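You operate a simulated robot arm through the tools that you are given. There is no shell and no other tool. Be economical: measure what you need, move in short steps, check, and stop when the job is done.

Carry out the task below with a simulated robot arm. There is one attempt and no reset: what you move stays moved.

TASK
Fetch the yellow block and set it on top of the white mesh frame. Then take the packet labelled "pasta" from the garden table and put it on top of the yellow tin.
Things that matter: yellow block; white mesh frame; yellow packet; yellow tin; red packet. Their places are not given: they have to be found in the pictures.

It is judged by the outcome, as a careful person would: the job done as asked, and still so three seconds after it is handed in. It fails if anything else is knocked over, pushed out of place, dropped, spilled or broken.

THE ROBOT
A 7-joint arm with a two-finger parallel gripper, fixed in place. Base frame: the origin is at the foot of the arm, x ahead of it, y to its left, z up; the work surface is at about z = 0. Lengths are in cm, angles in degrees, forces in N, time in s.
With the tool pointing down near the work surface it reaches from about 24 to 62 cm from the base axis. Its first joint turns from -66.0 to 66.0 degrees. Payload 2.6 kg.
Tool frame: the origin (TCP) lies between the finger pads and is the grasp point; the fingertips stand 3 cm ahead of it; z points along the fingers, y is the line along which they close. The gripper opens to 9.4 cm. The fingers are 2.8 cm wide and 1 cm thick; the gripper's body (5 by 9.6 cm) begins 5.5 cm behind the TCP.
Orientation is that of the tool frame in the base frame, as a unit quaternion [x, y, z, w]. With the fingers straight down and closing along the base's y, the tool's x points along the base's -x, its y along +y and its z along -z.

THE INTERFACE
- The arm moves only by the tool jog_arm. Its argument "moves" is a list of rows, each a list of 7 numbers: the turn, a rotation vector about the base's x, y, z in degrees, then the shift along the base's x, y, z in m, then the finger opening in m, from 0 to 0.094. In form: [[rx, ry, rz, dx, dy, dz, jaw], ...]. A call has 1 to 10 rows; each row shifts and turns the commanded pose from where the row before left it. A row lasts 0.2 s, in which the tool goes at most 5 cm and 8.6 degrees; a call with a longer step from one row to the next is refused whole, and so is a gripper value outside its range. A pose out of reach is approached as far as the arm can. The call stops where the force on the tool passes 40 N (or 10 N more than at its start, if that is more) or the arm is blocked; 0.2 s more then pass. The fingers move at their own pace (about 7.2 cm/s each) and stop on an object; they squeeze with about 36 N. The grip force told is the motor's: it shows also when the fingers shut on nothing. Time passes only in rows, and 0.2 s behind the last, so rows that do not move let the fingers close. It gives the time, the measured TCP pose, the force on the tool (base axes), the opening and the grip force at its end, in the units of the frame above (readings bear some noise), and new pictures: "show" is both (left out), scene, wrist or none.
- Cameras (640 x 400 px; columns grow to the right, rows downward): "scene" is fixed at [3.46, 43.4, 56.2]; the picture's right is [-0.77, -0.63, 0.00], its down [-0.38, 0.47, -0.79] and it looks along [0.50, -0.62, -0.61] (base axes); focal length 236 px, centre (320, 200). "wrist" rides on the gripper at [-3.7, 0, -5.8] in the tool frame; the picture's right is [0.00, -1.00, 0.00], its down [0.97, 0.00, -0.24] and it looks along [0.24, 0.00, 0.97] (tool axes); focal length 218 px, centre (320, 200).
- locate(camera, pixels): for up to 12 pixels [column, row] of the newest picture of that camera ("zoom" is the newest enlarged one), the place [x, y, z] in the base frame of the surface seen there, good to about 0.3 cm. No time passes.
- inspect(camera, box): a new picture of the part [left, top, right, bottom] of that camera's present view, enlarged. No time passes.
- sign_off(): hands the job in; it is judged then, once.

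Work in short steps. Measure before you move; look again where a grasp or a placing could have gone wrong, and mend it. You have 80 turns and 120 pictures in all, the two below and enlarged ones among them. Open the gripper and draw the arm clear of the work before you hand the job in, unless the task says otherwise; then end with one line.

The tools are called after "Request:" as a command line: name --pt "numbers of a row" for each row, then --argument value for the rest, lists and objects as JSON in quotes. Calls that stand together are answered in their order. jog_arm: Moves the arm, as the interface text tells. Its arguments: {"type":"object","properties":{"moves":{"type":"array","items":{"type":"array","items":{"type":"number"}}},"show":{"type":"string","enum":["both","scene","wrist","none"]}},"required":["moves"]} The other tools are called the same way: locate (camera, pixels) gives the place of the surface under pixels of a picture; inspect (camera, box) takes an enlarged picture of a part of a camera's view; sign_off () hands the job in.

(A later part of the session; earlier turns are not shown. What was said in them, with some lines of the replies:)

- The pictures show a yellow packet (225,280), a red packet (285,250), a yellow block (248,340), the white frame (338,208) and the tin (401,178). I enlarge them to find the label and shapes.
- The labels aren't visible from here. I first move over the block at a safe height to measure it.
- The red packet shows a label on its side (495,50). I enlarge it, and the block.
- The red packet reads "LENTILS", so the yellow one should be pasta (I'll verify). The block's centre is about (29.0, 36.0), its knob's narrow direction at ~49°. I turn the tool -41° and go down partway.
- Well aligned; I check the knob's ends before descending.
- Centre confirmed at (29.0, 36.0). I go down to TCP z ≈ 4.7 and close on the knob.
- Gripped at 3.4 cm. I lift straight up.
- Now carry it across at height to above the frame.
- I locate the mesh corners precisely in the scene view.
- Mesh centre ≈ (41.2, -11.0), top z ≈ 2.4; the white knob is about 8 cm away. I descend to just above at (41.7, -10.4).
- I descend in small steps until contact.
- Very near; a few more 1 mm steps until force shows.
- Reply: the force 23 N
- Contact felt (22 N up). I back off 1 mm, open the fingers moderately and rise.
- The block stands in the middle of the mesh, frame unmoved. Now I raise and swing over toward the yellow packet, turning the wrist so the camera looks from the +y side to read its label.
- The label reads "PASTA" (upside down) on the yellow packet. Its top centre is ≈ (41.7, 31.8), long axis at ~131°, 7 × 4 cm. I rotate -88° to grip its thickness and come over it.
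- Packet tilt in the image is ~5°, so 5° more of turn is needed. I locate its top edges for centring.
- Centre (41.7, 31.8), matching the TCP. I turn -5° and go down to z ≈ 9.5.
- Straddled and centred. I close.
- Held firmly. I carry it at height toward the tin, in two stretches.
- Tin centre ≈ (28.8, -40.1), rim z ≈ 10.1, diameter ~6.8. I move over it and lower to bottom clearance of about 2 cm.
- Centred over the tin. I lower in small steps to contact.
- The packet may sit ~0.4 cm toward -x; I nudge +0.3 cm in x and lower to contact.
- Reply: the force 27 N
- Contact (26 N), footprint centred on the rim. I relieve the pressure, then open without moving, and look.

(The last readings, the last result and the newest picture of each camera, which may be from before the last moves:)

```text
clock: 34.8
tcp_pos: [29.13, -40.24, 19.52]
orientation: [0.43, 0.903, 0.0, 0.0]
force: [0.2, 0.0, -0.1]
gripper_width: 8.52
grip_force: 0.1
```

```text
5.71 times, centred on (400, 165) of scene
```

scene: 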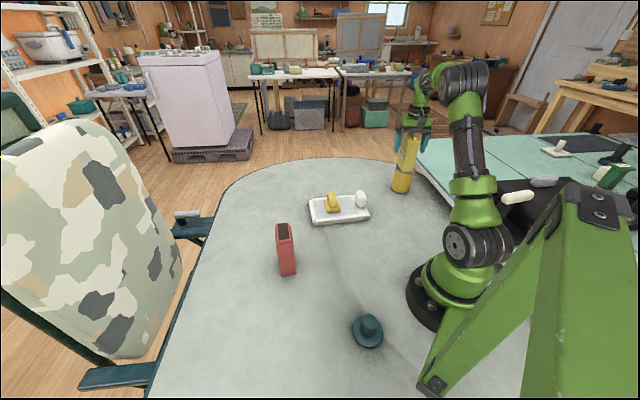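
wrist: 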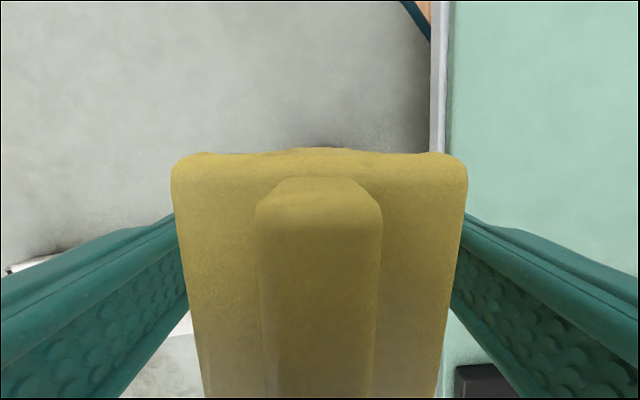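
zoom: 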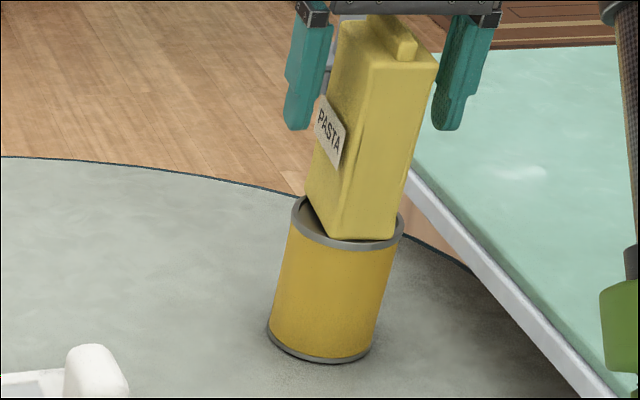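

The packet stands still, label "PASTA" clearly readable. I rise straight up and draw clear.

Request:
jog_arm --pt "0 0 0 0 0 0.015 0.085" --pt "0 0 0 0 0 0.03 0.085" --pt "0 0 0 0 0 0.04 0.085" --pt "0 0 0 0 0 0.04 0.085" --pt "0 0 0 0 0 0.02 0.085" --pt "0 0 0 0.01 0.04 0.01 0.085" --pt "0 0 0 0.01 0.045 0 0.085" --pt "0 0 0 0.01 0.045 0 0.085" --pt "0 0 0 0 0.045 0 0.085" --pt "0 0 0 0 0.045 0 0.085"

Request:
inspect --camera "scene" --box '[298, 125, 438, 235]'

```text
clock: 37.0
tcp_pos: [32.01, -18.28, 34.99]
orientation: [0.431, 0.903, 0.0, 0.0]
force: [-0.2, -0.2, -0.5]
gripper_width: 8.49
grip_force: 0.1
```

scene: 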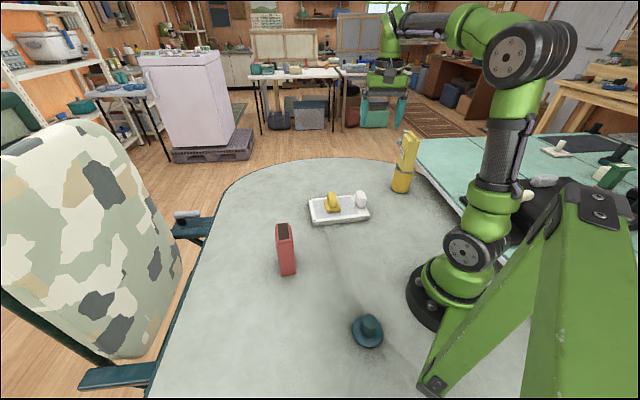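
wrist: 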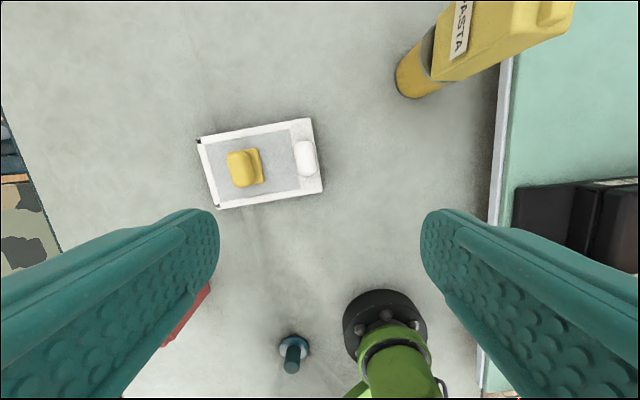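

```text
3.64 times, centred on (368, 180) of scene
```

zoom: 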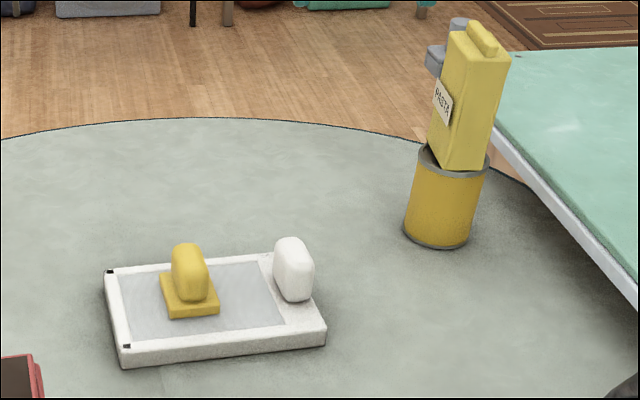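

Both placements stand steady, everything else is where it was, and the arm is clear. I hand it in.

Request:
sign_off

```text
The job is handed in.
```

The yellow block is on the white mesh frame and the packet labelled "PASTA" (the yellow one) is standing on the yellow tin. The last pictures showed both steady and nothing else moved.
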